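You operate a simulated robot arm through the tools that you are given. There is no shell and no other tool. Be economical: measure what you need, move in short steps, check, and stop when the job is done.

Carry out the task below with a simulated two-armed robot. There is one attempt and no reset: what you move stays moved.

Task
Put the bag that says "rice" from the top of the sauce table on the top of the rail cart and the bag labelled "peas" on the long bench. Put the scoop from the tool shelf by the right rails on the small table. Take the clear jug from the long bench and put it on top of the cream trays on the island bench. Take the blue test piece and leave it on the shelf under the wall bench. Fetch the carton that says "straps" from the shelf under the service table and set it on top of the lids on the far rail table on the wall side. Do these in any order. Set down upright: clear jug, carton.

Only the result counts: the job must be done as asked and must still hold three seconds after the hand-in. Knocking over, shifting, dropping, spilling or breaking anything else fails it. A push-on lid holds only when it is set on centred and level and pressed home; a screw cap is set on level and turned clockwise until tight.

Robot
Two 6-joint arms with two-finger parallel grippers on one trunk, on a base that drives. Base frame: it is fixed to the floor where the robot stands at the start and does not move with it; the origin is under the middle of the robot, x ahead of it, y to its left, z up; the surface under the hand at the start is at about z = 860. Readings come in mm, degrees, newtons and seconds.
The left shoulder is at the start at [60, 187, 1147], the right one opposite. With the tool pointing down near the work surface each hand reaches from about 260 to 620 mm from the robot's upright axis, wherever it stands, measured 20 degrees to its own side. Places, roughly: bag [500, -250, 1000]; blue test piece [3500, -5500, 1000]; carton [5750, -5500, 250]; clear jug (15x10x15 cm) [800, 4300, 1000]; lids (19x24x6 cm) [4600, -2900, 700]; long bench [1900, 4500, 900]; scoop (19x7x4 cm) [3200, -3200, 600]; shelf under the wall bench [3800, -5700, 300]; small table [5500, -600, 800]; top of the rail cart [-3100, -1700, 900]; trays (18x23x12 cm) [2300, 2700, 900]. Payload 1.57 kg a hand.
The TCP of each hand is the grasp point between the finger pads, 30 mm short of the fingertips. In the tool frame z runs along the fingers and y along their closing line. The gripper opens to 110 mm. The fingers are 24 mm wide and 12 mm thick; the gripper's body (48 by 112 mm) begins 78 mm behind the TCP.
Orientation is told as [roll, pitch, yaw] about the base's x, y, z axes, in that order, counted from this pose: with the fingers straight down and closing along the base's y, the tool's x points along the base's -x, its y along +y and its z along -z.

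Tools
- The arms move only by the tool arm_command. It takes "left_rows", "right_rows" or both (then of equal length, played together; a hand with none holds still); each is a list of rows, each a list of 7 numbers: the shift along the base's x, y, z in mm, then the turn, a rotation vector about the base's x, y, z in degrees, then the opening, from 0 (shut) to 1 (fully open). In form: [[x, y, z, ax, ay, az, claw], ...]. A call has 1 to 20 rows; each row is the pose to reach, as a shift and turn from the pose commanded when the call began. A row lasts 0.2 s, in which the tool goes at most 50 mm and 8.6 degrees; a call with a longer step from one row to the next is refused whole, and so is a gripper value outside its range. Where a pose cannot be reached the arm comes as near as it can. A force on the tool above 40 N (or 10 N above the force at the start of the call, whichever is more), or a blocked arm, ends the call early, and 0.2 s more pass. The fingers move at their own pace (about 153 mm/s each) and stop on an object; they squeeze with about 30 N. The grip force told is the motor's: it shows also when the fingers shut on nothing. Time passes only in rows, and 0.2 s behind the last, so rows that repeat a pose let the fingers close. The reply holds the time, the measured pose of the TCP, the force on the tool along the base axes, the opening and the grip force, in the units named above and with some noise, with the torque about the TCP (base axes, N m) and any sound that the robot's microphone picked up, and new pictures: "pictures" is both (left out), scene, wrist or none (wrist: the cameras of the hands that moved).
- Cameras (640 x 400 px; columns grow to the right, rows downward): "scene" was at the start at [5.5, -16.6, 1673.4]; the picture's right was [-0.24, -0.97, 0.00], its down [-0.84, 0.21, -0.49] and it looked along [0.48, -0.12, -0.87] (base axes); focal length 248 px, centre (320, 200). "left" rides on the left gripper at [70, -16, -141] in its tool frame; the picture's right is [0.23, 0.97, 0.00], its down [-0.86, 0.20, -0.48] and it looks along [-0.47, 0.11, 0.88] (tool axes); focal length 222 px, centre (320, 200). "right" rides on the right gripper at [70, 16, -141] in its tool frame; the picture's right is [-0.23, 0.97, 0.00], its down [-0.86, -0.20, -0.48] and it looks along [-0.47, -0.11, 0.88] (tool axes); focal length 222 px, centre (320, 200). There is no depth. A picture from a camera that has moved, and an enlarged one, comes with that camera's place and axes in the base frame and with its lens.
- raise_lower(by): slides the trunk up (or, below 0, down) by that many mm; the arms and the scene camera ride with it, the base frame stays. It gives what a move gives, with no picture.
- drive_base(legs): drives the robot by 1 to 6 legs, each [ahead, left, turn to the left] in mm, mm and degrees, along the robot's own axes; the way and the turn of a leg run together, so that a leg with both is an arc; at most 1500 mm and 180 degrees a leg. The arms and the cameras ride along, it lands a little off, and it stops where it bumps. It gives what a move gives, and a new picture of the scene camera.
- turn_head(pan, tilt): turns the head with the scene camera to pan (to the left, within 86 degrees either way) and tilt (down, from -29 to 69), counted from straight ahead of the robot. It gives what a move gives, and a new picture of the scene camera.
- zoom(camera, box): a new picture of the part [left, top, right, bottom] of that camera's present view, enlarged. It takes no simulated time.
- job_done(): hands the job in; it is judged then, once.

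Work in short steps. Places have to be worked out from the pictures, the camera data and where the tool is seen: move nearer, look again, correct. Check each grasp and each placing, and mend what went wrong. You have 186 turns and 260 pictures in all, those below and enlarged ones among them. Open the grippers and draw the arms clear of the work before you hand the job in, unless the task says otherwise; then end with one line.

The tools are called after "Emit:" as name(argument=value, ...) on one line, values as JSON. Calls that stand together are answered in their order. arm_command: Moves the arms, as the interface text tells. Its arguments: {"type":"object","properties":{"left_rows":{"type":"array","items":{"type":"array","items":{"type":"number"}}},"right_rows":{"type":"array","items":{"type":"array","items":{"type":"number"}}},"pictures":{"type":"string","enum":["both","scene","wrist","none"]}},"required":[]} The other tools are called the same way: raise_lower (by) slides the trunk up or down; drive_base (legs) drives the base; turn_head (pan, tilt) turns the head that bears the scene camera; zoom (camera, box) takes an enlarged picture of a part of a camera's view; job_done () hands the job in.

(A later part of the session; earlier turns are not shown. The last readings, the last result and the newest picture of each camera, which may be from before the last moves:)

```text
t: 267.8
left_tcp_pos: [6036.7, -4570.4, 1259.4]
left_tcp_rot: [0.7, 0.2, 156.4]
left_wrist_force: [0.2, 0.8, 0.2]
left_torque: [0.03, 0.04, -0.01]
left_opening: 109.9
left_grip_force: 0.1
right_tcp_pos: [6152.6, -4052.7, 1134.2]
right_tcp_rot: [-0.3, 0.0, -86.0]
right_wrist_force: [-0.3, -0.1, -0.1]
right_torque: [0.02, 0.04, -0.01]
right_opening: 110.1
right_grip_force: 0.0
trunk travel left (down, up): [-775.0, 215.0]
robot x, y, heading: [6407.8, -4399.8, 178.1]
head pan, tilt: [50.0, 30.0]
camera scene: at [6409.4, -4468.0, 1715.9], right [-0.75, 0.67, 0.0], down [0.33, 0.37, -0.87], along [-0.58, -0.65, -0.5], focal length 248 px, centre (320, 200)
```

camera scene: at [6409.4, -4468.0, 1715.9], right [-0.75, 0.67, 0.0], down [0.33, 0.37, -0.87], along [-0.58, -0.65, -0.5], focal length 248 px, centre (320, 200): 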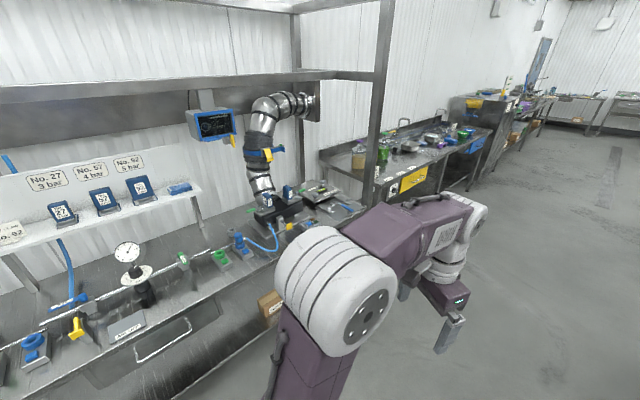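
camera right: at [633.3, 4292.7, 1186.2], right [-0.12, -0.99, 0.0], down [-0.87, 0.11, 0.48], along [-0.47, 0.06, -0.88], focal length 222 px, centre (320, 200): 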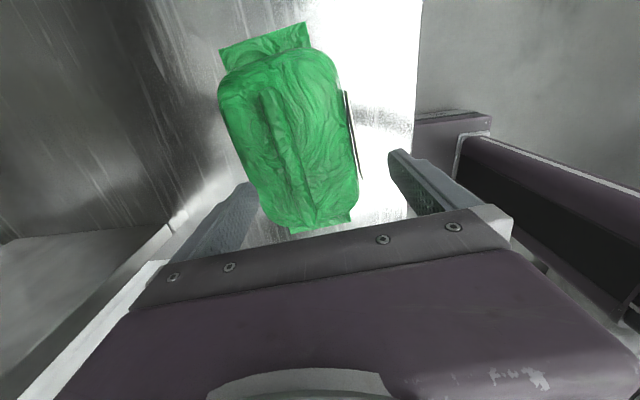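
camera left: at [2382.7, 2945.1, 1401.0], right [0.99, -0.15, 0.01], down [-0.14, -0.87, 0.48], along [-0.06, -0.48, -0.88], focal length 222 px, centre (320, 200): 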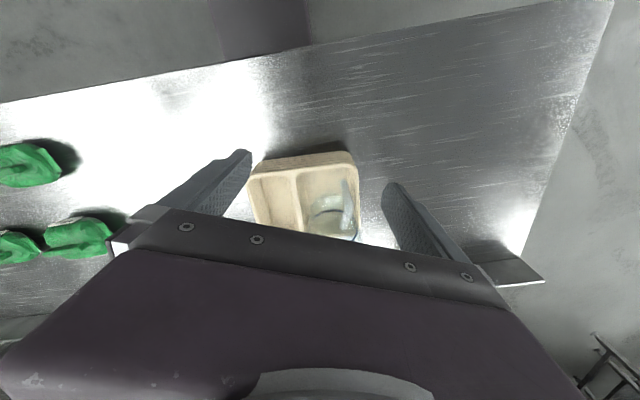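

I position in front of the carton spot (x≈5700) facing the service table and look under it.

Emit:
drive_base(legs=[[550, 0, 0], [0, 0, 91.5]])

Emit:
raise_lower(by=-400)

Emit:
turn_head(pan=0, tilt=35)

```text
t: 274.8
left_tcp_pos: [6032.9, -4754.3, 1261.3]
left_tcp_rot: [0.7, 0.2, -114.0]
left_wrist_force: [-0.4, -0.2, 0.7]
left_torque: [-0.03, 0.02, 0.01]
left_opening: 110.1
left_grip_force: 0.1
right_tcp_pos: [5516.2, -4635.7, 1134.3]
right_tcp_rot: [-0.3, 0.2, 3.8]
right_wrist_force: [0.9, 0.4, 0.3]
right_torque: [0.0, 0.02, 0.0]
right_opening: 110.1
right_grip_force: 0.1
trunk travel left (down, up): [-775.0, 215.0]
robot x, y, heading: [5860.2, -4383.8, -91.7]
head pan, tilt: [50.0, 30.0]
camera scene: at [5932.2, -4382.8, 1715.9], right [-0.67, -0.74, 0.0], down [-0.37, 0.33, -0.87], along [0.64, -0.58, -0.5], focal length 248 px, centre (320, 200)
```

scene: 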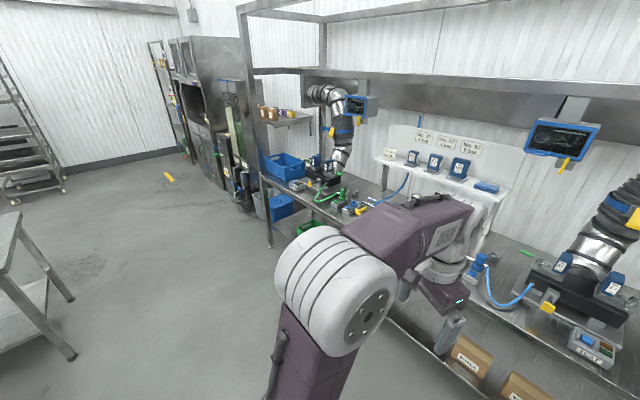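

```text
t: 278.6
left_tcp_pos: [6032.4, -4754.7, 860.2]
left_tcp_rot: [0.7, 0.2, -114.0]
left_wrist_force: [0.2, 0.1, -0.3]
left_torque: [0.01, 0.01, 0.0]
left_opening: 109.8
left_grip_force: 0.0
right_tcp_pos: [5516.6, -4636.2, 733.8]
right_tcp_rot: [-0.2, 0.0, 3.9]
right_wrist_force: [0.8, -0.3, 0.3]
right_torque: [0.0, 0.0, 0.0]
right_opening: 109.9
right_grip_force: 0.2
trunk travel left (down, up): [-375.0, 615.0]
robot x, y, heading: [5862.3, -4381.8, -91.7]
head pan, tilt: [50.0, 30.0]
```

```text
t: 279.8
left_tcp_pos: [6032.4, -4754.3, 860.0]
left_tcp_rot: [0.7, 0.2, -114.0]
left_wrist_force: [0.7, -0.1, 0.7]
left_torque: [-0.03, 0.0, -0.01]
left_opening: 110.0
left_grip_force: 0.1
right_tcp_pos: [5516.0, -4636.0, 735.0]
right_tcp_rot: [-0.3, 0.1, 3.9]
right_wrist_force: [-0.3, -0.2, 0.4]
right_torque: [-0.03, 0.04, 0.03]
right_opening: 110.1
right_grip_force: 0.1
trunk travel left (down, up): [-375.0, 615.0]
robot x, y, heading: [5859.4, -4382.3, -91.9]
head pan, tilt: [0.0, 35.0]
camera scene: at [5862.1, -4410.4, 1308.1], right [-1.0, 0.03, 0.0], down [0.02, 0.57, -0.82], along [-0.03, -0.82, -0.57], focal length 248 px, centre (320, 200)
```

scene: 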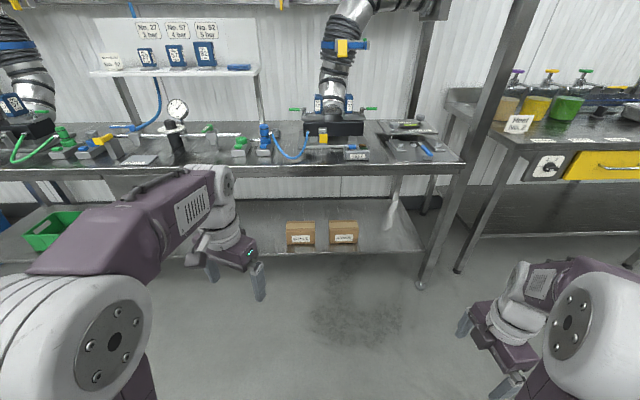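

Two cartons on the lower shelf; I zoom to read which says "straps".

Emit:
zoom(camera="scene", box=[270, 200, 380, 270])

```text
5.71 times, centred on (325, 235) of scene
camera zoom: at [5862.1, -4410.4, 1308.1], right [-1.0, 0.03, 0.0], down [0.02, 0.57, -0.82], along [-0.03, -0.82, -0.57], focal length 1418 px, centre (291, 0)
```

zoom: 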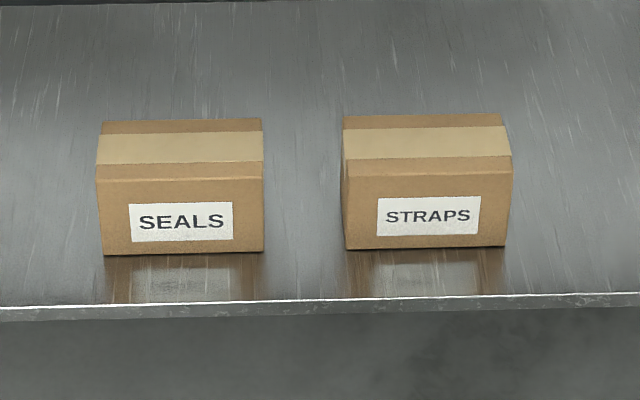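

"STRAPS" is the right carton: about x 5586–5760, front y≈-5525, roughly 174×103×104 mm on a shelf at z≈200. I lower the trunk fully and tuck the left hand in.

Emit:
raise_lower(by=-370)

Emit:
arm_command(left_rows=[[0, 40, -25, 0, 0, 0, 0.5], [0, 80, -50, 0, 0, 0, 0.2], [0, 120, -75, 0, 0, 0, 0], [0, 140, -100, 0, 0, 0, 0]], right_rows=[[35, 0, 25, 0, 0, -2, 1], [70, 0, 50, 0, 0, -4, 1], [105, 0, 75, 0, 0, -5, 1], [130, 0, 90, 0, 0, -5, 1]], pictures="none")

Emit:
drive_base(legs=[[400, 0, 1.7]])

```text
t: 283.4
left_tcp_pos: [6032.4, -4756.2, 489.6]
left_tcp_rot: [0.7, 0.2, -114.0]
left_wrist_force: [0.4, -0.7, 0.3]
left_torque: [0.03, 0.0, 0.02]
left_opening: 110.2
left_grip_force: 0.0
right_tcp_pos: [5516.3, -4636.3, 364.5]
right_tcp_rot: [-0.3, 0.2, 3.9]
right_wrist_force: [-0.4, -0.2, 0.0]
right_torque: [0.0, 0.0, 0.0]
right_opening: 109.9
right_grip_force: 0.1
trunk travel left (down, up): [-5.0, 985.0]
robot x, y, heading: [5864.9, -4381.8, -91.8]
head pan, tilt: [0.0, 35.0]
```

```text
t: 284.4
left_tcp_pos: [6032.5, -4614.1, 389.3]
left_tcp_rot: [0.7, 0.2, -114.0]
left_wrist_force: [0.1, 0.2, -0.8]
left_torque: [-0.02, 0.01, -0.01]
left_opening: 0.0
left_grip_force: 21.6
right_tcp_pos: [5646.8, -4637.0, 456.2]
right_tcp_rot: [-0.3, 0.1, -1.1]
right_wrist_force: [-0.1, 0.5, 0.4]
right_torque: [0.02, 0.0, -0.02]
right_opening: 110.2
right_grip_force: 0.0
trunk travel left (down, up): [-5.0, 985.0]
robot x, y, heading: [5860.1, -4384.4, -92.1]
head pan, tilt: [0.0, 35.0]
```

```text
t: 286.9
left_tcp_pos: [6031.1, -5007.0, 390.0]
left_tcp_rot: [0.7, 0.1, -112.2]
left_wrist_force: [0.3, 0.3, -0.2]
left_torque: [0.0, -0.02, -0.01]
left_opening: 0.0
left_grip_force: 21.3
right_tcp_pos: [5645.4, -5041.6, 456.5]
right_tcp_rot: [-0.2, 0.1, 0.6]
right_wrist_force: [-0.2, 0.2, 0.5]
right_torque: [0.01, -0.01, 0.0]
right_opening: 110.3
right_grip_force: 0.1
trunk travel left (down, up): [-5.0, 985.0]
robot x, y, heading: [5853.2, -4782.2, -90.0]
head pan, tilt: [0.0, 35.0]
camera scene: at [5855.3, -4809.2, 938.1], right [-1.0, 0.0, 0.0], down [0.0, 0.57, -0.82], along [0.0, -0.82, -0.57], focal length 248 px, centre (320, 200)
```

scene: 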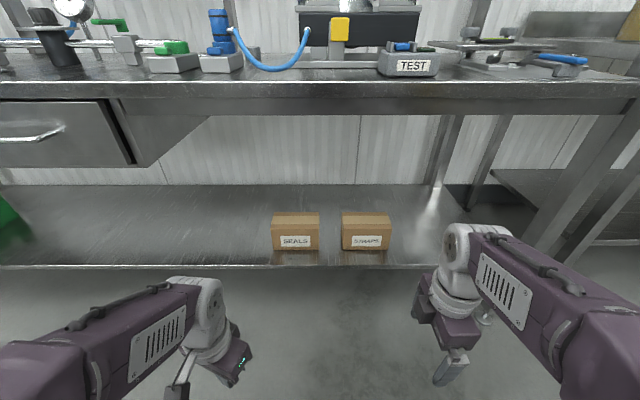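

Emit:
zoom(camera="scene", box=[310, 195, 410, 275])

```text
5.00 times, centred on (360, 235) of scene
camera zoom: at [5855.3, -4809.2, 938.1], right [-1.0, 0.0, 0.0], down [0.0, 0.57, -0.82], along [0.0, -0.82, -0.57], focal length 1241 px, centre (120, 25)
```

zoom: 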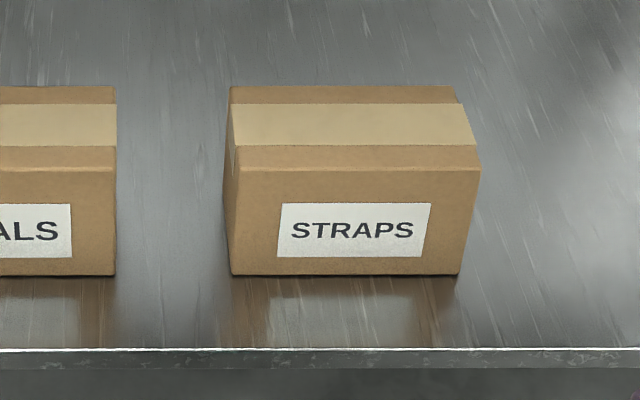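

The carton likely sits on a shelf at z≈280 (depth ≈ 88 mm, fits the gripper). I drive 230 mm closer and bring the right hand above it.

Emit:
drive_base(legs=[[225, 0, 0]])

Emit:
arm_command(right_rows=[[10, -30, 20, 0, 0, 0, 1], [20, -65, 40, 0, 0, 0, 1], [30, -100, 60, 0, 0, 0, 1], [40, -140, 70, 0, 0, 0, 1], [45, -170, 75, 0, 0, 0, 1]], pictures="both")

```text
t: 288.6
left_tcp_pos: [6030.0, -5227.6, 389.4]
left_tcp_rot: [0.7, 0.2, -112.3]
left_wrist_force: [0.9, 0.5, -0.4]
left_torque: [-0.02, 0.02, 0.02]
left_opening: 0.0
left_grip_force: 22.0
right_tcp_pos: [5645.1, -5260.0, 456.2]
right_tcp_rot: [-0.3, 0.2, 0.5]
right_wrist_force: [0.0, 0.8, -0.9]
right_torque: [0.03, 0.02, 0.02]
right_opening: 109.9
right_grip_force: 0.0
trunk travel left (down, up): [-5.0, 985.0]
robot x, y, heading: [5854.3, -5001.3, -90.4]
head pan, tilt: [0.0, 35.0]
camera scene: at [5854.2, -5028.9, 938.1], right [-1.0, 0.01, 0.0], down [0.0, 0.57, -0.82], along [0.0, -0.82, -0.57], focal length 248 px, centre (320, 200)
```

scene: 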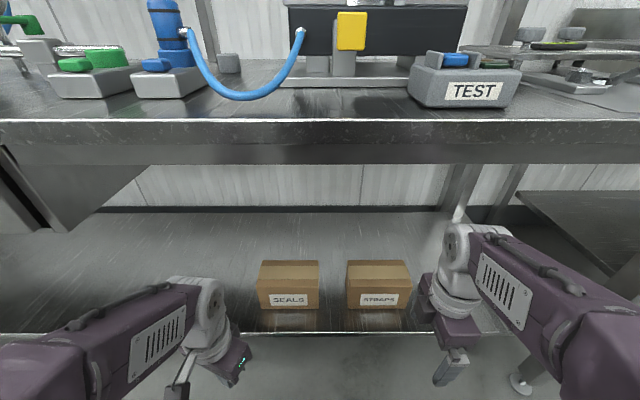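

```text
t: 289.8
left_tcp_pos: [6031.2, -5228.0, 389.5]
left_tcp_rot: [0.7, 0.2, -112.2]
left_wrist_force: [-0.9, -0.2, 0.5]
left_torque: [-0.01, 0.02, 0.01]
left_opening: 0.1
left_grip_force: 21.2
right_tcp_pos: [5691.0, -5430.8, 531.7]
right_tcp_rot: [-0.2, 0.1, 0.5]
right_wrist_force: [0.4, 0.3, 0.6]
right_torque: [-0.01, 0.02, 0.02]
right_opening: 109.8
right_grip_force: 0.0
trunk travel left (down, up): [-5.0, 985.0]
robot x, y, heading: [5850.8, -5001.9, -90.1]
head pan, tilt: [0.0, 35.0]
camera scene: at [5854.2, -5028.9, 938.1], right [-1.0, 0.01, 0.0], down [0.0, 0.57, -0.82], along [0.0, -0.82, -0.57], focal length 248 px, centre (320, 200)
camera right: at [5621.5, -5415.3, 673.8], right [0.22, 0.98, 0.0], down [0.86, -0.19, 0.48], along [0.47, -0.11, -0.88], focal length 222 px, centre (320, 200)
```

scene: 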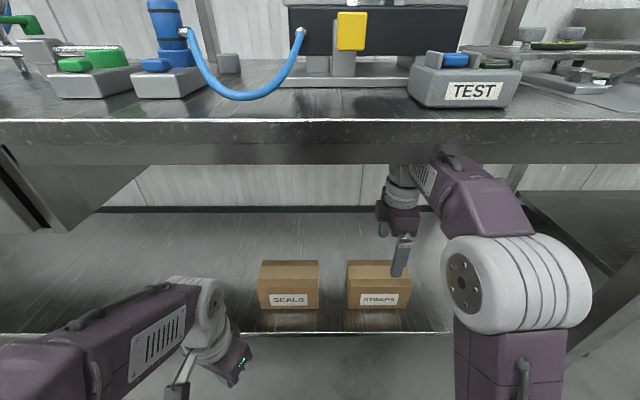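
right: 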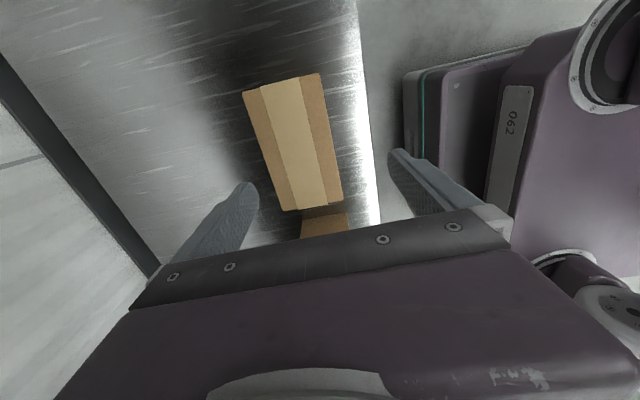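

Triangulating gives top z≈420, carton ≈152×81 mm, centre (5694,-5456). I shift -25 in y and descend partway to check.

Emit:
arm_command(right_rows=[[2, -12, -10, 0, 0, -0.8, 1], [3, -25, -25, 0, 0, -1.5, 1], [3, -25, -50, 0, 0, -1.5, 1], [3, -25, -72, 0, 0, -1.5, 1]], pictures="wrist")

```text
t: 290.8
left_tcp_pos: [6030.4, -5225.5, 389.9]
left_tcp_rot: [0.7, 0.2, -112.3]
left_wrist_force: [-0.4, 0.3, 0.0]
left_torque: [-0.01, -0.01, -0.04]
left_opening: 0.2
left_grip_force: 21.3
right_tcp_pos: [5692.5, -5455.7, 458.8]
right_tcp_rot: [-0.3, 0.2, -0.9]
right_wrist_force: [-0.3, -1.2, -0.3]
right_torque: [0.01, -0.02, 0.01]
right_opening: 110.0
right_grip_force: 0.1
trunk travel left (down, up): [-5.0, 985.0]
robot x, y, heading: [5853.1, -4999.3, -90.1]
head pan, tilt: [0.0, 35.0]
camera right: at [5624.2, -5437.1, 600.8], right [0.24, 0.97, 0.0], down [0.85, -0.21, 0.48], along [0.46, -0.12, -0.88], focal length 222 px, centre (320, 200)
```

right: 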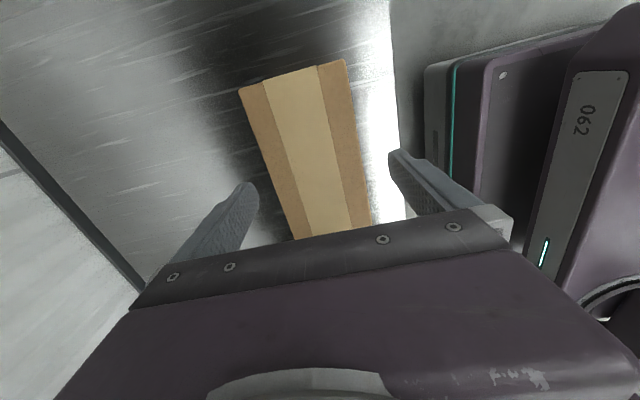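

Consistent: top z≈405–420, centre y≈-5460. I descend to TCP ≈380 and close.

Emit:
arm_command(right_rows=[[0, -4, -20, 0, 0, 0, 1], [0, -4, -40, 0, 0, 0, 1], [0, -4, -60, 0, 0, 0, 1], [0, -4, -78, 0, 0, 0, 1], [0, -4, -78, 0, 0, 0, 0.8], [0, -4, -78, 0, 0, 0, 0.6], [0, -4, -78, 0, 0, 0, 0.6], [0, -4, -76, 0, 0, 0, 0.6]], pictures="wrist")

```text
t: 292.6
left_tcp_pos: [6029.5, -5226.9, 388.3]
left_tcp_rot: [0.7, 0.1, -112.3]
left_wrist_force: [0.7, 1.0, 0.1]
left_torque: [-0.01, 0.02, -0.01]
left_opening: 0.1
left_grip_force: 20.6
right_tcp_pos: [5692.4, -5461.1, 380.8]
right_tcp_rot: [-0.2, 0.1, -0.9]
right_wrist_force: [-0.1, -0.1, -0.1]
right_torque: [0.03, -0.02, 0.01]
right_opening: 90.0
right_grip_force: 30.5
trunk travel left (down, up): [-5.0, 985.0]
robot x, y, heading: [5852.3, -4998.8, -90.2]
head pan, tilt: [0.0, 35.0]
camera right: at [5623.3, -5442.3, 524.5], right [0.24, 0.97, 0.0], down [0.85, -0.21, 0.48], along [0.46, -0.12, -0.88], focal length 222 px, centre (320, 200)
```

right: 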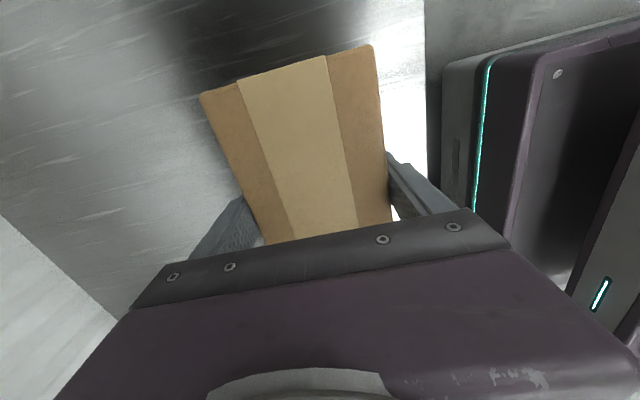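

Gripped at 90 mm. I lift gently and check the weight.

Emit:
arm_command(right_rows=[[0, 0, 8, 0, 0, 0, 0.6], [0, 0, 25, 0, 0, 0, 0.6], [0, 0, 50, 0, 0, 0, 0.6], [0, 0, 60, 0, 0, 0, 0.6]], pictures="both")

```text
t: 293.6
left_tcp_pos: [6030.2, -5226.9, 388.7]
left_tcp_rot: [0.7, 0.2, -112.3]
left_wrist_force: [0.6, -0.7, 0.1]
left_torque: [0.02, 0.01, -0.01]
left_opening: 0.2
left_grip_force: 22.0
right_tcp_pos: [5693.2, -5459.7, 440.1]
right_tcp_rot: [-0.3, 0.1, -0.8]
right_wrist_force: [0.2, 0.8, -2.9]
right_torque: [0.0, 0.01, -0.02]
right_opening: 90.0
right_grip_force: 30.2
trunk travel left (down, up): [-5.0, 985.0]
robot x, y, heading: [5851.7, -5000.1, -90.5]
head pan, tilt: [0.0, 35.0]
camera scene: at [5854.1, -5029.3, 938.1], right [-1.0, 0.01, 0.0], down [0.0, 0.57, -0.82], along [0.0, -0.82, -0.57], focal length 248 px, centre (320, 200)
camera right: at [5624.4, -5441.6, 584.0], right [0.24, 0.97, -0.01], down [0.85, -0.21, 0.48], along [0.46, -0.12, -0.88], focal length 222 px, centre (320, 200)
```

scene: 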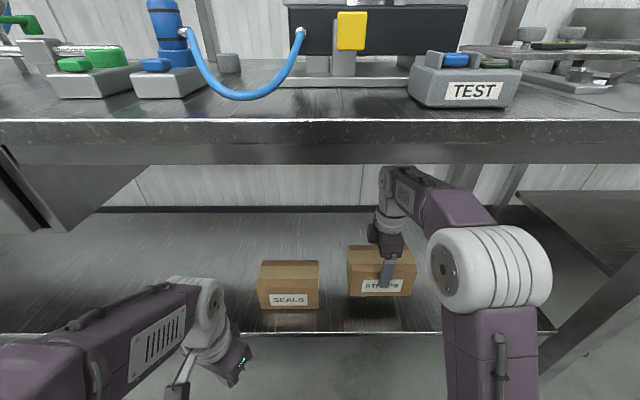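
right: 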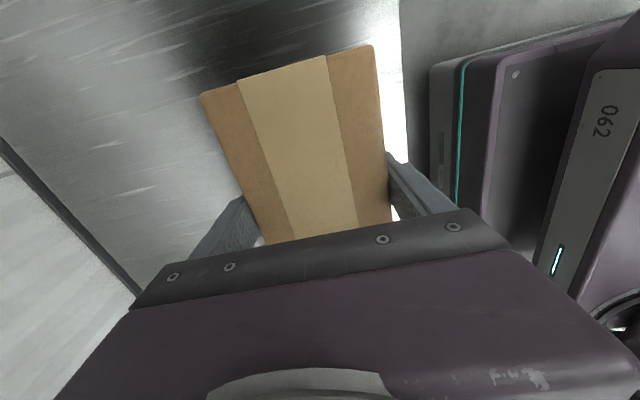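

Carton securely held. I back out, raise the trunk, and turn west to view the rail tables.

Emit:
drive_base(legs=[[-680, 0, 0]])

Emit:
raise_lower(by=600)

Emit:
drive_base(legs=[[0, 0, -90]])

Emit:
turn_head(pan=-40, tilt=25)

```text
t: 297.3
left_tcp_pos: [6033.0, -4542.0, 389.0]
left_tcp_rot: [0.8, 0.2, -111.8]
left_wrist_force: [0.3, 0.3, -0.3]
left_torque: [0.02, 0.0, -0.02]
left_opening: 0.0
left_grip_force: 20.9
right_tcp_pos: [5698.1, -4778.4, 441.8]
right_tcp_rot: [-0.3, 0.0, -0.4]
right_wrist_force: [0.7, 0.3, -4.2]
right_torque: [0.02, 0.0, 0.01]
right_opening: 89.8
right_grip_force: 30.0
trunk travel left (down, up): [-5.0, 985.0]
robot x, y, heading: [5851.5, -4321.0, -89.8]
head pan, tilt: [0.0, 35.0]
camera scene: at [5854.9, -4346.6, 938.1], right [-1.0, 0.0, 0.0], down [0.0, 0.57, -0.82], along [0.0, -0.82, -0.57], focal length 248 px, centre (320, 200)
```

scene: 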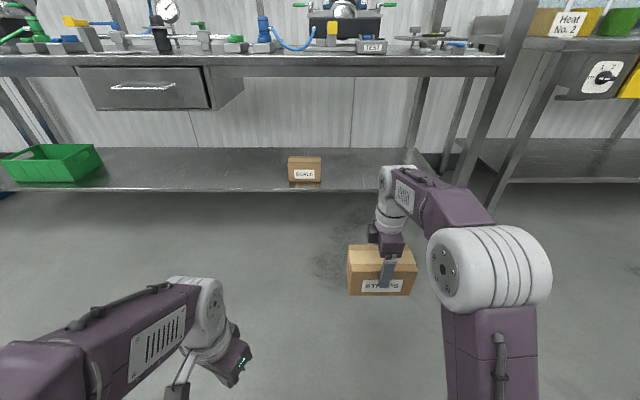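

```text
refused: 600 is not a number from -400 to 400
```

```text
t: 301.6
left_tcp_pos: [5625.7, -4496.1, 389.4]
left_tcp_rot: [0.7, 0.3, 157.6]
left_wrist_force: [-0.2, -0.2, -0.1]
left_torque: [0.01, -0.01, 0.02]
left_opening: 0.3
left_grip_force: 21.5
right_tcp_pos: [5394.3, -4158.3, 440.6]
right_tcp_rot: [-0.3, 0.1, -90.9]
right_wrist_force: [0.3, 1.2, -4.5]
right_torque: [0.0, -0.01, 0.01]
right_opening: 89.8
right_grip_force: 30.0
trunk travel left (down, up): [-5.0, 985.0]
robot x, y, heading: [5850.7, -4318.9, 180.0]
head pan, tilt: [0.0, 35.0]
camera scene: at [5826.5, -4318.0, 938.1], right [0.01, 1.0, 0.0], down [0.57, 0.0, -0.82], along [-0.82, 0.0, -0.57], focal length 248 px, centre (320, 200)
```

scene: 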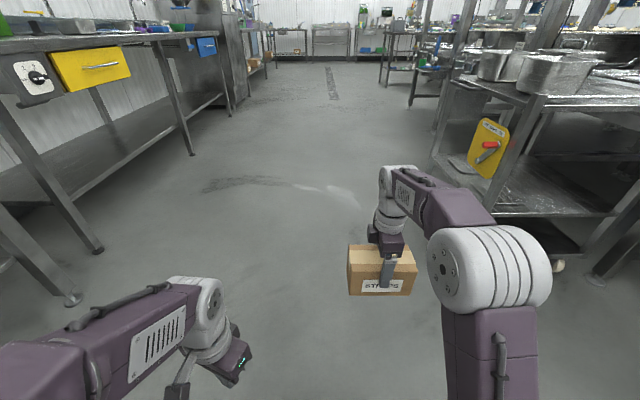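

```text
t: 302.6
left_tcp_pos: [5627.4, -4495.5, 389.0]
left_tcp_rot: [0.8, 0.2, 157.6]
left_wrist_force: [0.0, 0.8, 0.3]
left_torque: [0.0, 0.0, 0.0]
left_opening: 0.0
left_grip_force: 21.1
right_tcp_pos: [5394.5, -4158.7, 441.9]
right_tcp_rot: [-0.2, 0.2, -91.0]
right_wrist_force: [-0.8, 0.8, -2.9]
right_torque: [0.01, 0.02, 0.0]
right_opening: 89.8
right_grip_force: 30.6
trunk travel left (down, up): [-5.0, 985.0]
robot x, y, heading: [5852.9, -4313.0, 179.7]
head pan, tilt: [-40.0, 25.0]
camera scene: at [5844.3, -4258.9, 953.8], right [0.65, 0.76, 0.0], down [0.32, -0.27, -0.91], along [-0.69, 0.59, -0.42], focal length 248 px, centre (320, 200)
```

scene: 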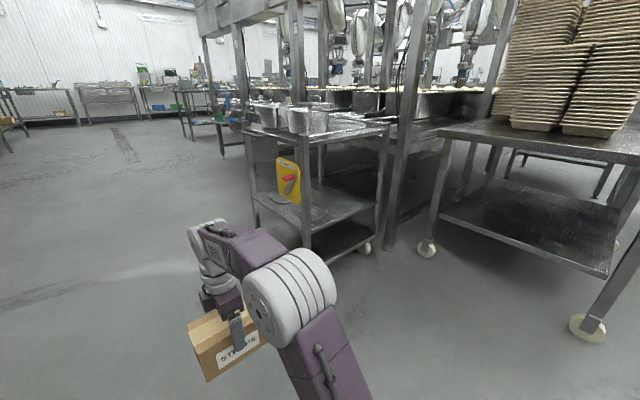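

Emit:
raise_lower(by=400)

Emit:
raise_lower(by=370)

Emit:
drive_base(legs=[[600, 60, 0]])

Emit:
turn_head(pan=-65, tilt=30)

```text
t: 306.5
left_tcp_pos: [5627.0, -4494.8, 789.0]
left_tcp_rot: [0.7, 0.2, 157.5]
left_wrist_force: [0.0, 0.6, 0.4]
left_torque: [0.0, -0.03, -0.01]
left_opening: 0.2
left_grip_force: 21.0
right_tcp_pos: [5394.2, -4157.5, 840.3]
right_tcp_rot: [-0.4, 0.1, -91.0]
right_wrist_force: [0.4, 0.6, -3.1]
right_torque: [0.02, 0.02, -0.01]
right_opening: 89.9
right_grip_force: 30.5
trunk travel left (down, up): [-405.0, 585.0]
robot x, y, heading: [5855.9, -4315.4, 179.5]
head pan, tilt: [-40.0, 25.0]
```

```text
t: 310.1
left_tcp_pos: [5626.5, -4495.0, 1160.6]
left_tcp_rot: [0.7, 0.2, 157.6]
left_wrist_force: [-1.5, 0.4, 0.3]
left_torque: [0.03, -0.04, -0.01]
left_opening: 0.0
left_grip_force: 21.3
right_tcp_pos: [5394.2, -4158.0, 1210.1]
right_tcp_rot: [-0.2, 0.1, -91.0]
right_wrist_force: [-0.1, -0.8, -4.2]
right_torque: [0.01, 0.01, 0.0]
right_opening: 89.9
right_grip_force: 30.1
trunk travel left (down, up): [-775.0, 215.0]
robot x, y, heading: [5855.6, -4321.4, 179.8]
head pan, tilt: [-40.0, 25.0]
```

```text
t: 313.5
left_tcp_pos: [5008.0, -4553.6, 1159.1]
left_tcp_rot: [0.5, 0.3, 157.9]
left_wrist_force: [0.1, -0.1, 0.5]
left_torque: [-0.01, -0.01, -0.02]
left_opening: 0.0
left_grip_force: 21.5
right_tcp_pos: [4774.2, -4218.1, 1210.2]
right_tcp_rot: [-0.3, 0.1, -90.7]
right_wrist_force: [0.0, 0.4, -4.1]
right_torque: [0.02, -0.02, -0.02]
right_opening: 89.9
right_grip_force: 30.3
trunk travel left (down, up): [-775.0, 215.0]
robot x, y, heading: [5234.5, -4375.3, 180.0]
head pan, tilt: [-40.0, 25.0]
camera scene: at [5225.2, -4316.5, 1723.9], right [0.64, 0.77, 0.0], down [0.32, -0.27, -0.91], along [-0.69, 0.58, -0.42], focal length 248 px, centre (320, 200)
```

scene: 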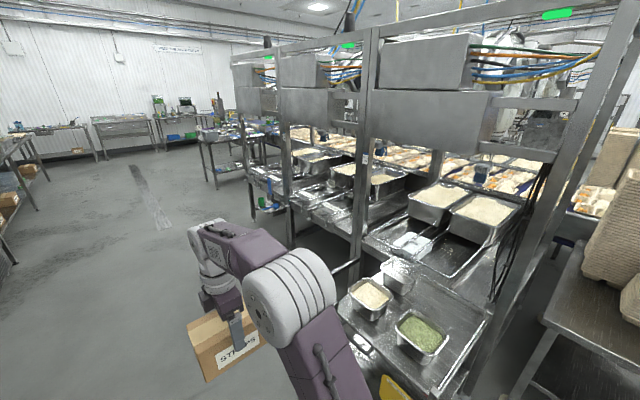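

```text
t: 314.4
left_tcp_pos: [5007.8, -4553.6, 1160.1]
left_tcp_rot: [0.7, 0.2, 157.9]
left_wrist_force: [0.2, -0.5, -0.5]
left_torque: [0.0, 0.01, 0.01]
left_opening: 0.0
left_grip_force: 21.0
right_tcp_pos: [4773.0, -4216.7, 1211.4]
right_tcp_rot: [-0.2, 0.1, -90.7]
right_wrist_force: [-0.2, 0.5, -4.3]
right_torque: [-0.03, 0.01, 0.0]
right_opening: 89.7
right_grip_force: 30.2
trunk travel left (down, up): [-775.0, 215.0]
robot x, y, heading: [5233.6, -4374.2, 179.9]
head pan, tilt: [-65.0, 30.0]
camera scene: at [5255.9, -4294.0, 1715.9], right [0.91, 0.42, 0.0], down [0.21, -0.45, -0.87], along [-0.37, 0.79, -0.5], focal length 248 px, centre (320, 200)
```

scene: 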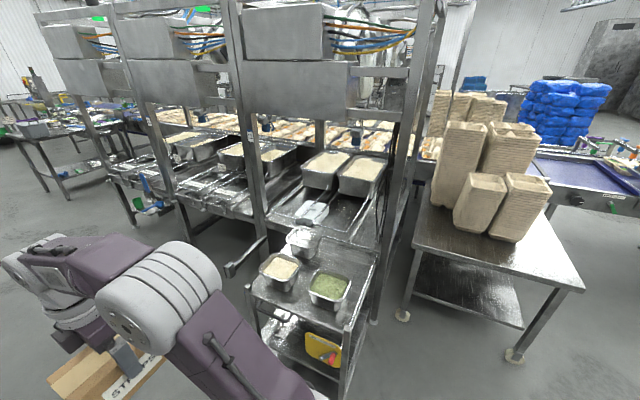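

Emit:
zoom(camera="scene", box=[220, 130, 420, 330])

```text
2.00 times, centred on (320, 230) of scene
camera zoom: at [5255.9, -4294.0, 1715.9], right [0.91, 0.42, 0.0], down [0.21, -0.45, -0.87], along [-0.37, 0.79, -0.5], focal length 496 px, centre (320, 140)
```

zoom: 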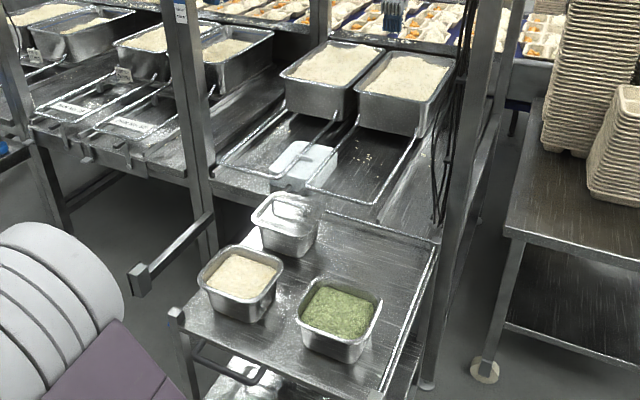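

The lids sit at about (4553,-2960) on the rail table, partly behind a cart. I move to x≈4350 facing north for a direct look.

Emit:
drive_base(legs=[[900, 60, 0], [0, 0, -90]])

Emit:
turn_head(pan=-10, tilt=35)

```text
t: 323.0
left_tcp_pos: [4165.8, -4195.7, 1159.1]
left_tcp_rot: [0.7, 0.2, 66.6]
left_wrist_force: [0.0, 0.0, 0.2]
left_torque: [0.03, -0.03, 0.02]
left_opening: 0.0
left_grip_force: 21.2
right_tcp_pos: [4506.8, -3971.2, 1211.0]
right_tcp_rot: [-0.3, 0.1, 178.0]
right_wrist_force: [-0.3, 0.1, -3.3]
right_torque: [-0.03, -0.04, 0.0]
right_opening: 89.6
right_grip_force: 30.6
trunk travel left (down, up): [-775.0, 215.0]
robot x, y, heading: [4336.5, -4426.9, 88.7]
head pan, tilt: [-65.0, 30.0]
camera scene: at [4420.9, -4451.4, 1715.9], right [0.4, -0.92, 0.0], down [-0.46, -0.2, -0.87], along [0.79, 0.35, -0.5], focal length 248 px, centre (320, 200)
```

scene: 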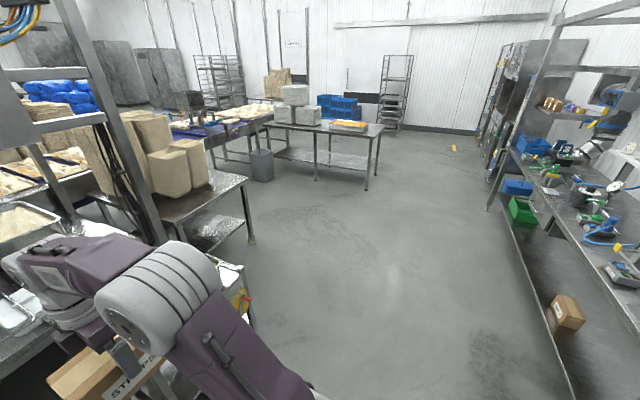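

```text
t: 324.2
left_tcp_pos: [4166.0, -4197.3, 1159.7]
left_tcp_rot: [0.7, 0.2, 66.6]
left_wrist_force: [0.3, -0.8, 0.7]
left_torque: [0.01, -0.01, 0.0]
left_opening: 0.0
left_grip_force: 21.1
right_tcp_pos: [4507.9, -3970.7, 1211.0]
right_tcp_rot: [-0.3, 0.1, 178.0]
right_wrist_force: [0.1, -0.1, -3.8]
right_torque: [0.0, -0.01, -0.02]
right_opening: 89.9
right_grip_force: 30.2
trunk travel left (down, up): [-775.0, 215.0]
robot x, y, heading: [4340.8, -4429.7, 88.5]
head pan, tilt: [-10.0, 35.0]
camera scene: at [4355.7, -4401.3, 1708.1], right [0.98, -0.2, 0.0], down [-0.11, -0.56, -0.82], along [0.16, 0.8, -0.57], focal length 248 px, centre (320, 200)
```

scene: 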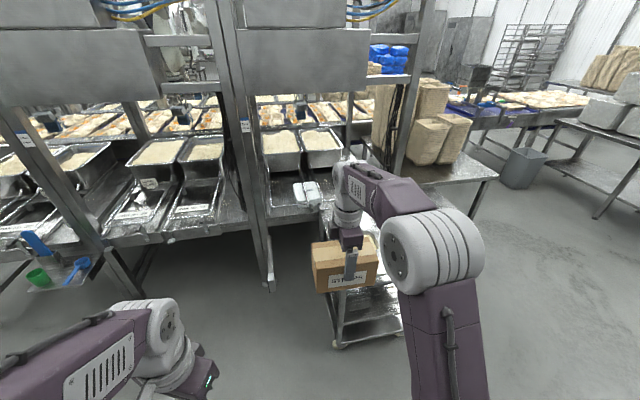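

Lids ≈ (4559,-2955). The gap left of the cart lets my base stand at x≈4320. I drive forward 850 mm with the carton held high.

Emit:
drive_base(legs=[[600, 35, 1], [250, 10, 0]])

Emit:
turn_head(pan=-20, tilt=50)

```text
t: 329.0
left_tcp_pos: [4128.9, -3392.7, 1162.5]
left_tcp_rot: [1.3, -0.9, 67.5]
left_wrist_force: [-0.3, 0.0, 0.0]
left_torque: [-0.02, 0.0, 0.0]
left_opening: 0.2
left_grip_force: 21.2
right_tcp_pos: [4466.3, -3168.8, 1215.6]
right_tcp_rot: [-0.1, 0.2, 179.0]
right_wrist_force: [1.0, -0.7, -3.6]
right_torque: [-0.01, -0.02, 0.03]
right_opening: 89.7
right_grip_force: 29.9
trunk travel left (down, up): [-775.0, 215.0]
robot x, y, heading: [4305.8, -3598.3, 89.4]
head pan, tilt: [-10.0, 35.0]
stopped in leg 2: the robot was blocked; the commanded pose is now the measured one
camera scene: at [4322.0, -3604.1, 1708.6], right [0.98, -0.18, 0.0], down [-0.1, -0.55, -0.83], along [0.15, 0.82, -0.56], focal length 248 px, centre (320, 200)
```

scene: 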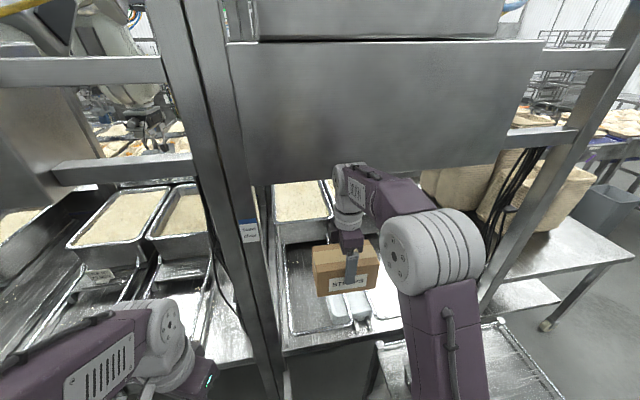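

```text
t: 329.8
left_tcp_pos: [4128.8, -3392.9, 1164.4]
left_tcp_rot: [1.2, -1.0, 67.7]
left_wrist_force: [0.8, 0.0, -0.8]
left_torque: [0.0, -0.02, 0.01]
left_opening: 0.3
left_grip_force: 21.8
right_tcp_pos: [4466.7, -3167.9, 1216.2]
right_tcp_rot: [-0.2, 0.1, 179.2]
right_wrist_force: [0.4, 0.1, -3.7]
right_torque: [0.01, 0.0, 0.02]
right_opening: 89.7
right_grip_force: 30.4
trunk travel left (down, up): [-775.0, 215.0]
robot x, y, heading: [4304.2, -3598.8, 89.5]
head pan, tilt: [-20.0, 50.0]
camera scene: at [4333.6, -3619.4, 1686.3], right [0.94, -0.35, -0.01], down [-0.27, -0.7, -0.66], along [0.22, 0.62, -0.75], focal length 248 px, centre (320, 200)
```

scene: 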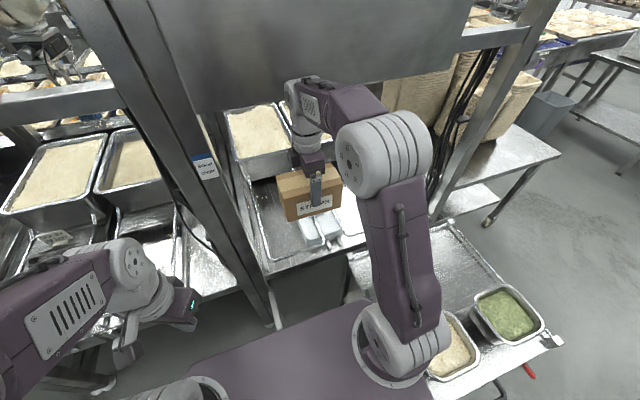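

The base/column is blocked by a fixed rod end sticking out at about (4246,-3483). I check the lids from here before repositioning.

Emit:
zoom(camera="scene", box=[240, 160, 400, 300])

```text
2.86 times, centred on (320, 230) of scene
camera zoom: at [4333.6, -3619.4, 1686.3], right [0.94, -0.35, -0.01], down [-0.27, -0.7, -0.66], along [0.22, 0.62, -0.75], focal length 709 px, centre (320, 114)
```

zoom: 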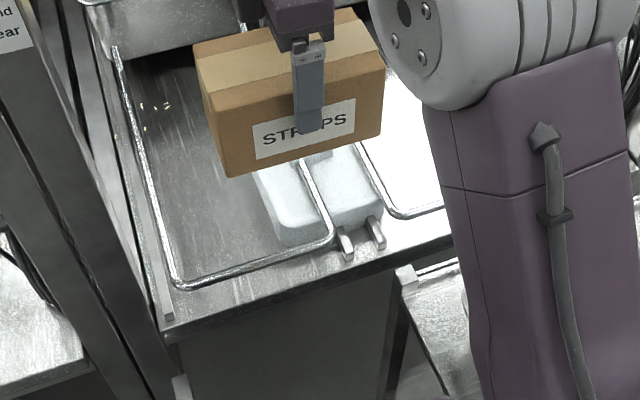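

I back off 100 mm and shift 80 mm right, then look at the lids unobstructed.

Emit:
drive_base(legs=[[-120, 0, 0], [0, -75, 0]])

Emit:
zoom(camera="scene", box=[200, 130, 400, 290])

```text
t: 331.6
left_tcp_pos: [4196.9, -3488.9, 1157.5]
left_tcp_rot: [0.5, 0.1, 67.9]
left_wrist_force: [-0.1, 0.1, -1.5]
left_torque: [0.0, -0.03, 0.0]
left_opening: 0.2
left_grip_force: 20.6
right_tcp_pos: [4532.3, -3263.0, 1207.4]
right_tcp_rot: [1.0, 0.5, 179.3]
right_wrist_force: [-0.3, -0.4, -2.8]
right_torque: [0.0, -0.04, -0.01]
right_opening: 89.7
right_grip_force: 30.0
trunk travel left (down, up): [-775.0, 215.0]
robot x, y, heading: [4379.3, -3714.3, 89.6]
head pan, tilt: [-20.0, 50.0]
camera scene: at [4399.4, -3703.5, 1686.4], right [0.94, -0.34, 0.0], down [-0.26, -0.72, -0.64], along [0.22, 0.6, -0.77], focal length 248 px, centre (320, 200)
```

scene: 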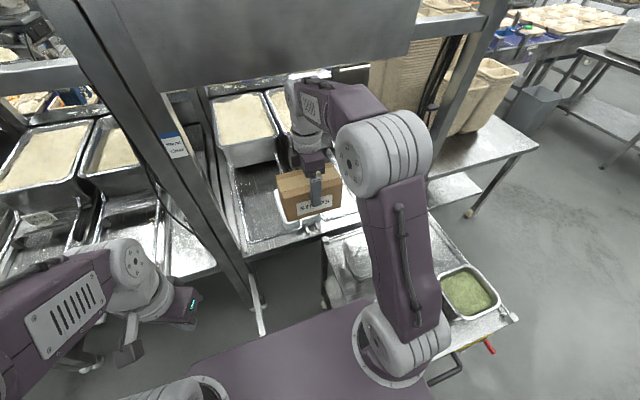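

```text
2.50 times, centred on (300, 210) of scene
camera zoom: at [4399.4, -3703.5, 1686.4], right [0.94, -0.34, 0.0], down [-0.26, -0.72, -0.64], along [0.22, 0.6, -0.77], focal length 620 px, centre (370, 175)
```

zoom: 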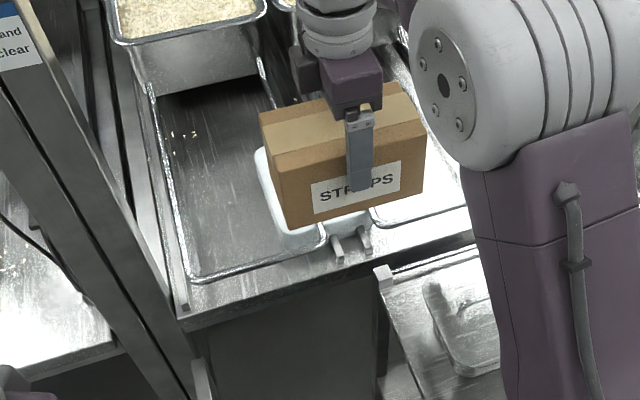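

Emit:
arm_command(right_rows=[[40, -10, 10, 0, 0, 0, 0.6], [80, -20, 20, 0, 0, 0, 0.6], [120, -30, 30, 0, 0, 0, 0.6], [160, -40, 40, 0, 0, 0, 0.6]], pictures="scene")

Emit:
zoom(camera="scene", box=[230, 130, 370, 260])

```text
t: 332.6
left_tcp_pos: [4201.6, -3490.2, 1159.4]
left_tcp_rot: [0.8, 0.2, 67.8]
left_wrist_force: [0.1, 0.3, 0.3]
left_torque: [-0.03, 0.02, 0.0]
left_opening: 0.0
left_grip_force: 21.4
right_tcp_pos: [4698.5, -3304.9, 1247.5]
right_tcp_rot: [1.1, 0.1, 179.4]
right_wrist_force: [0.5, 0.4, -3.9]
right_torque: [0.04, 0.0, 0.01]
right_opening: 89.7
right_grip_force: 30.6
trunk travel left (down, up): [-775.0, 215.0]
robot x, y, heading: [4378.4, -3717.5, 89.6]
head pan, tilt: [-20.0, 50.0]
camera scene: at [4407.4, -3704.1, 1686.3], right [0.94, -0.34, 0.0], down [-0.26, -0.72, -0.64], along [0.22, 0.6, -0.77], focal length 248 px, centre (320, 200)
```

scene: 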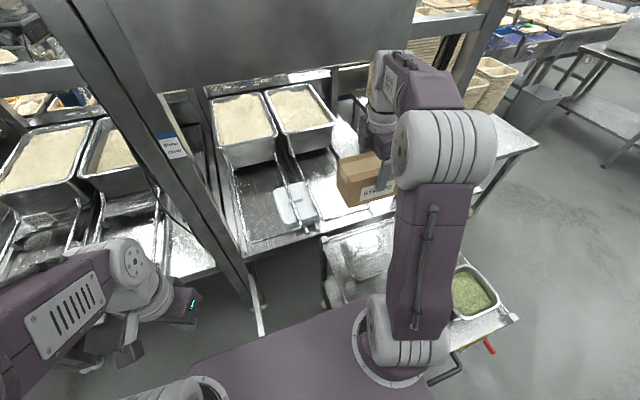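

```text
3.08 times, centred on (300, 195) of scene
camera zoom: at [4407.4, -3704.1, 1686.3], right [0.94, -0.34, 0.0], down [-0.26, -0.72, -0.64], along [0.22, 0.6, -0.77], focal length 764 px, centre (382, 215)
```

zoom: 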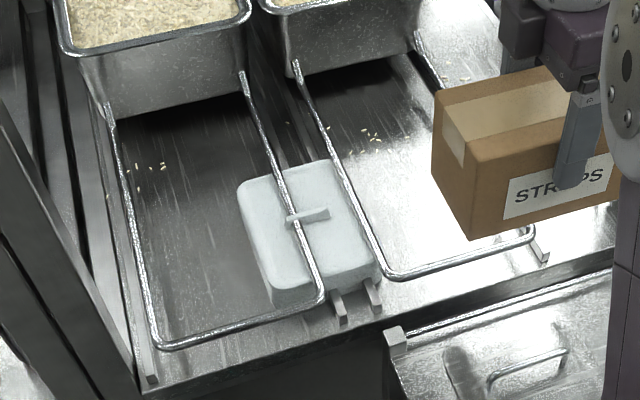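

Emit:
zoom(camera="scene", box=[268, 175, 326, 240])

```text
6.15 times, centred on (297, 208) of scene
camera zoom: at [4407.4, -3704.1, 1686.3], right [0.94, -0.34, 0.0], down [-0.26, -0.72, -0.64], along [0.22, 0.6, -0.77], focal length 1527 px, centre (462, 154)
```

zoom: 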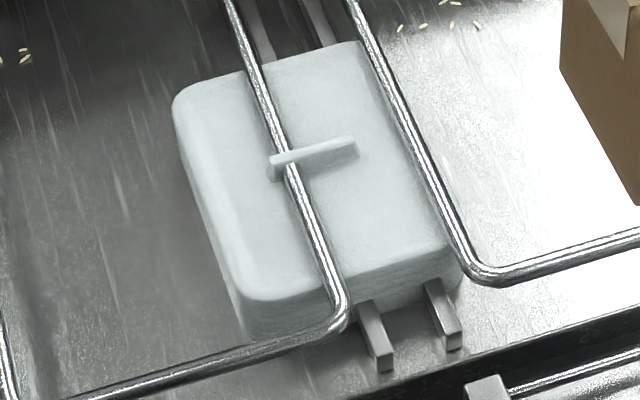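

The top lid has a raised knob at its middle; in front of it there is ~95 mm of flat lid, enough for the carton's 90 mm depth. I'll set the carton at about (4555,-3022): drive 105 mm forward, lower the trunk 100 mm, and bring it over.

Emit:
drive_base(legs=[[105, 0, 0]])

Emit:
raise_lower(by=-110)

Emit:
arm_command(right_rows=[[-30, 30, -10, 1.3, 0, 0, 0.6], [-60, 60, -20, 1.3, 0, 0, 0.6], [-90, 90, -30, 1.3, 0, 0, 0.6], [-120, 115, -40, 1.3, 0, 0, 0.6], [-140, 140, -60, 1.3, 0, 0, 0.6]], pictures="both")

```text
t: 333.8
left_tcp_pos: [4201.5, -3388.2, 1160.2]
left_tcp_rot: [0.8, 0.1, 67.9]
left_wrist_force: [0.0, 0.5, 0.4]
left_torque: [0.02, -0.01, 0.02]
left_opening: 0.1
left_grip_force: 21.1
right_tcp_pos: [4695.7, -3202.8, 1247.6]
right_tcp_rot: [0.9, 0.1, 179.4]
right_wrist_force: [0.1, 0.5, -2.9]
right_torque: [0.03, 0.0, 0.0]
right_opening: 90.0
right_grip_force: 29.9
trunk travel left (down, up): [-775.0, 215.0]
robot x, y, heading: [4378.4, -3613.4, 90.0]
head pan, tilt: [-20.0, 50.0]
camera scene: at [4406.7, -3603.3, 1686.4], right [0.94, -0.34, 0.0], down [-0.26, -0.72, -0.64], along [0.22, 0.6, -0.77], focal length 248 px, centre (320, 200)
```

scene: 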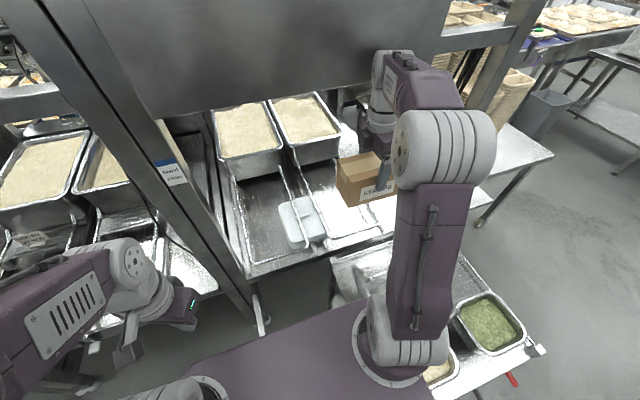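

```text
t: 335.2
left_tcp_pos: [4201.4, -3386.6, 1049.0]
left_tcp_rot: [0.8, 0.1, 67.8]
left_wrist_force: [0.6, 0.3, -0.6]
left_torque: [-0.02, -0.03, 0.02]
left_opening: 0.1
left_grip_force: 21.1
right_tcp_pos: [4696.1, -3200.2, 1136.7]
right_tcp_rot: [1.1, 0.1, 179.4]
right_wrist_force: [0.1, -0.2, -3.9]
right_torque: [-0.01, -0.02, -0.01]
right_opening: 89.9
right_grip_force: 29.8
trunk travel left (down, up): [-665.0, 325.0]
robot x, y, heading: [4381.8, -3615.3, 89.7]
head pan, tilt: [-20.0, 50.0]
```

```text
t: 336.4
left_tcp_pos: [4201.3, -3384.3, 1049.0]
left_tcp_rot: [0.7, 0.2, 67.8]
left_wrist_force: [-0.4, 1.0, 0.0]
left_torque: [-0.01, 0.03, -0.01]
left_opening: 0.2
left_grip_force: 20.7
right_tcp_pos: [4554.5, -3058.3, 1077.1]
right_tcp_rot: [-0.2, 0.2, 179.3]
right_wrist_force: [-0.6, 0.2, -4.4]
right_torque: [-0.03, -0.02, 0.0]
right_opening: 89.8
right_grip_force: 29.4
trunk travel left (down, up): [-665.0, 325.0]
robot x, y, heading: [4379.0, -3610.8, 90.0]
head pan, tilt: [-20.0, 50.0]
camera scene: at [4406.1, -3598.2, 1576.4], right [0.94, -0.34, 0.0], down [-0.26, -0.72, -0.64], along [0.22, 0.6, -0.77], focal length 248 px, centre (320, 200)
camera right: at [4624.1, -3076.0, 1218.8], right [-0.24, -0.97, 0.0], down [-0.85, 0.21, 0.48], along [-0.46, 0.12, -0.88], focal length 222 px, centre (320, 200)
```

scene: 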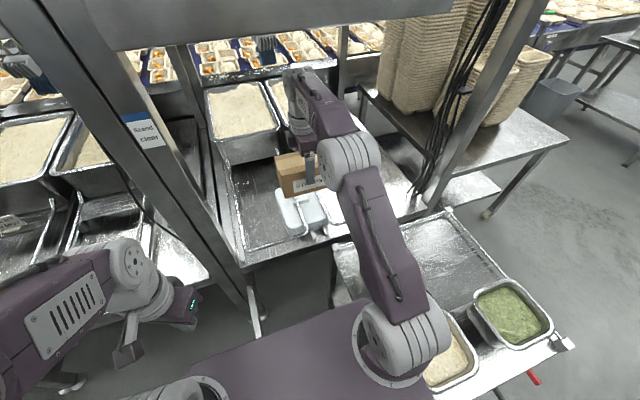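
right: 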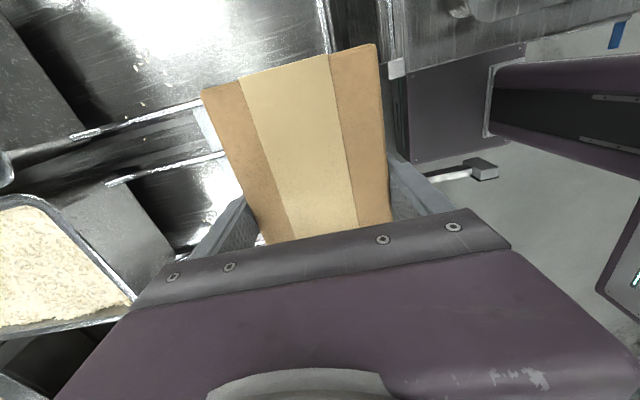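

Emit:
zoom(camera="scene", box=[260, 140, 350, 250])

```text
3.64 times, centred on (305, 195) of scene
camera zoom: at [4406.1, -3598.2, 1576.4], right [0.94, -0.34, 0.0], down [-0.26, -0.72, -0.64], along [0.22, 0.6, -0.77], focal length 902 px, centre (374, 218)
```

zoom: 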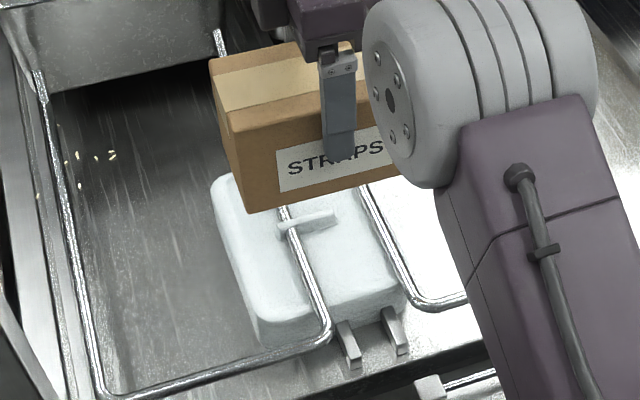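

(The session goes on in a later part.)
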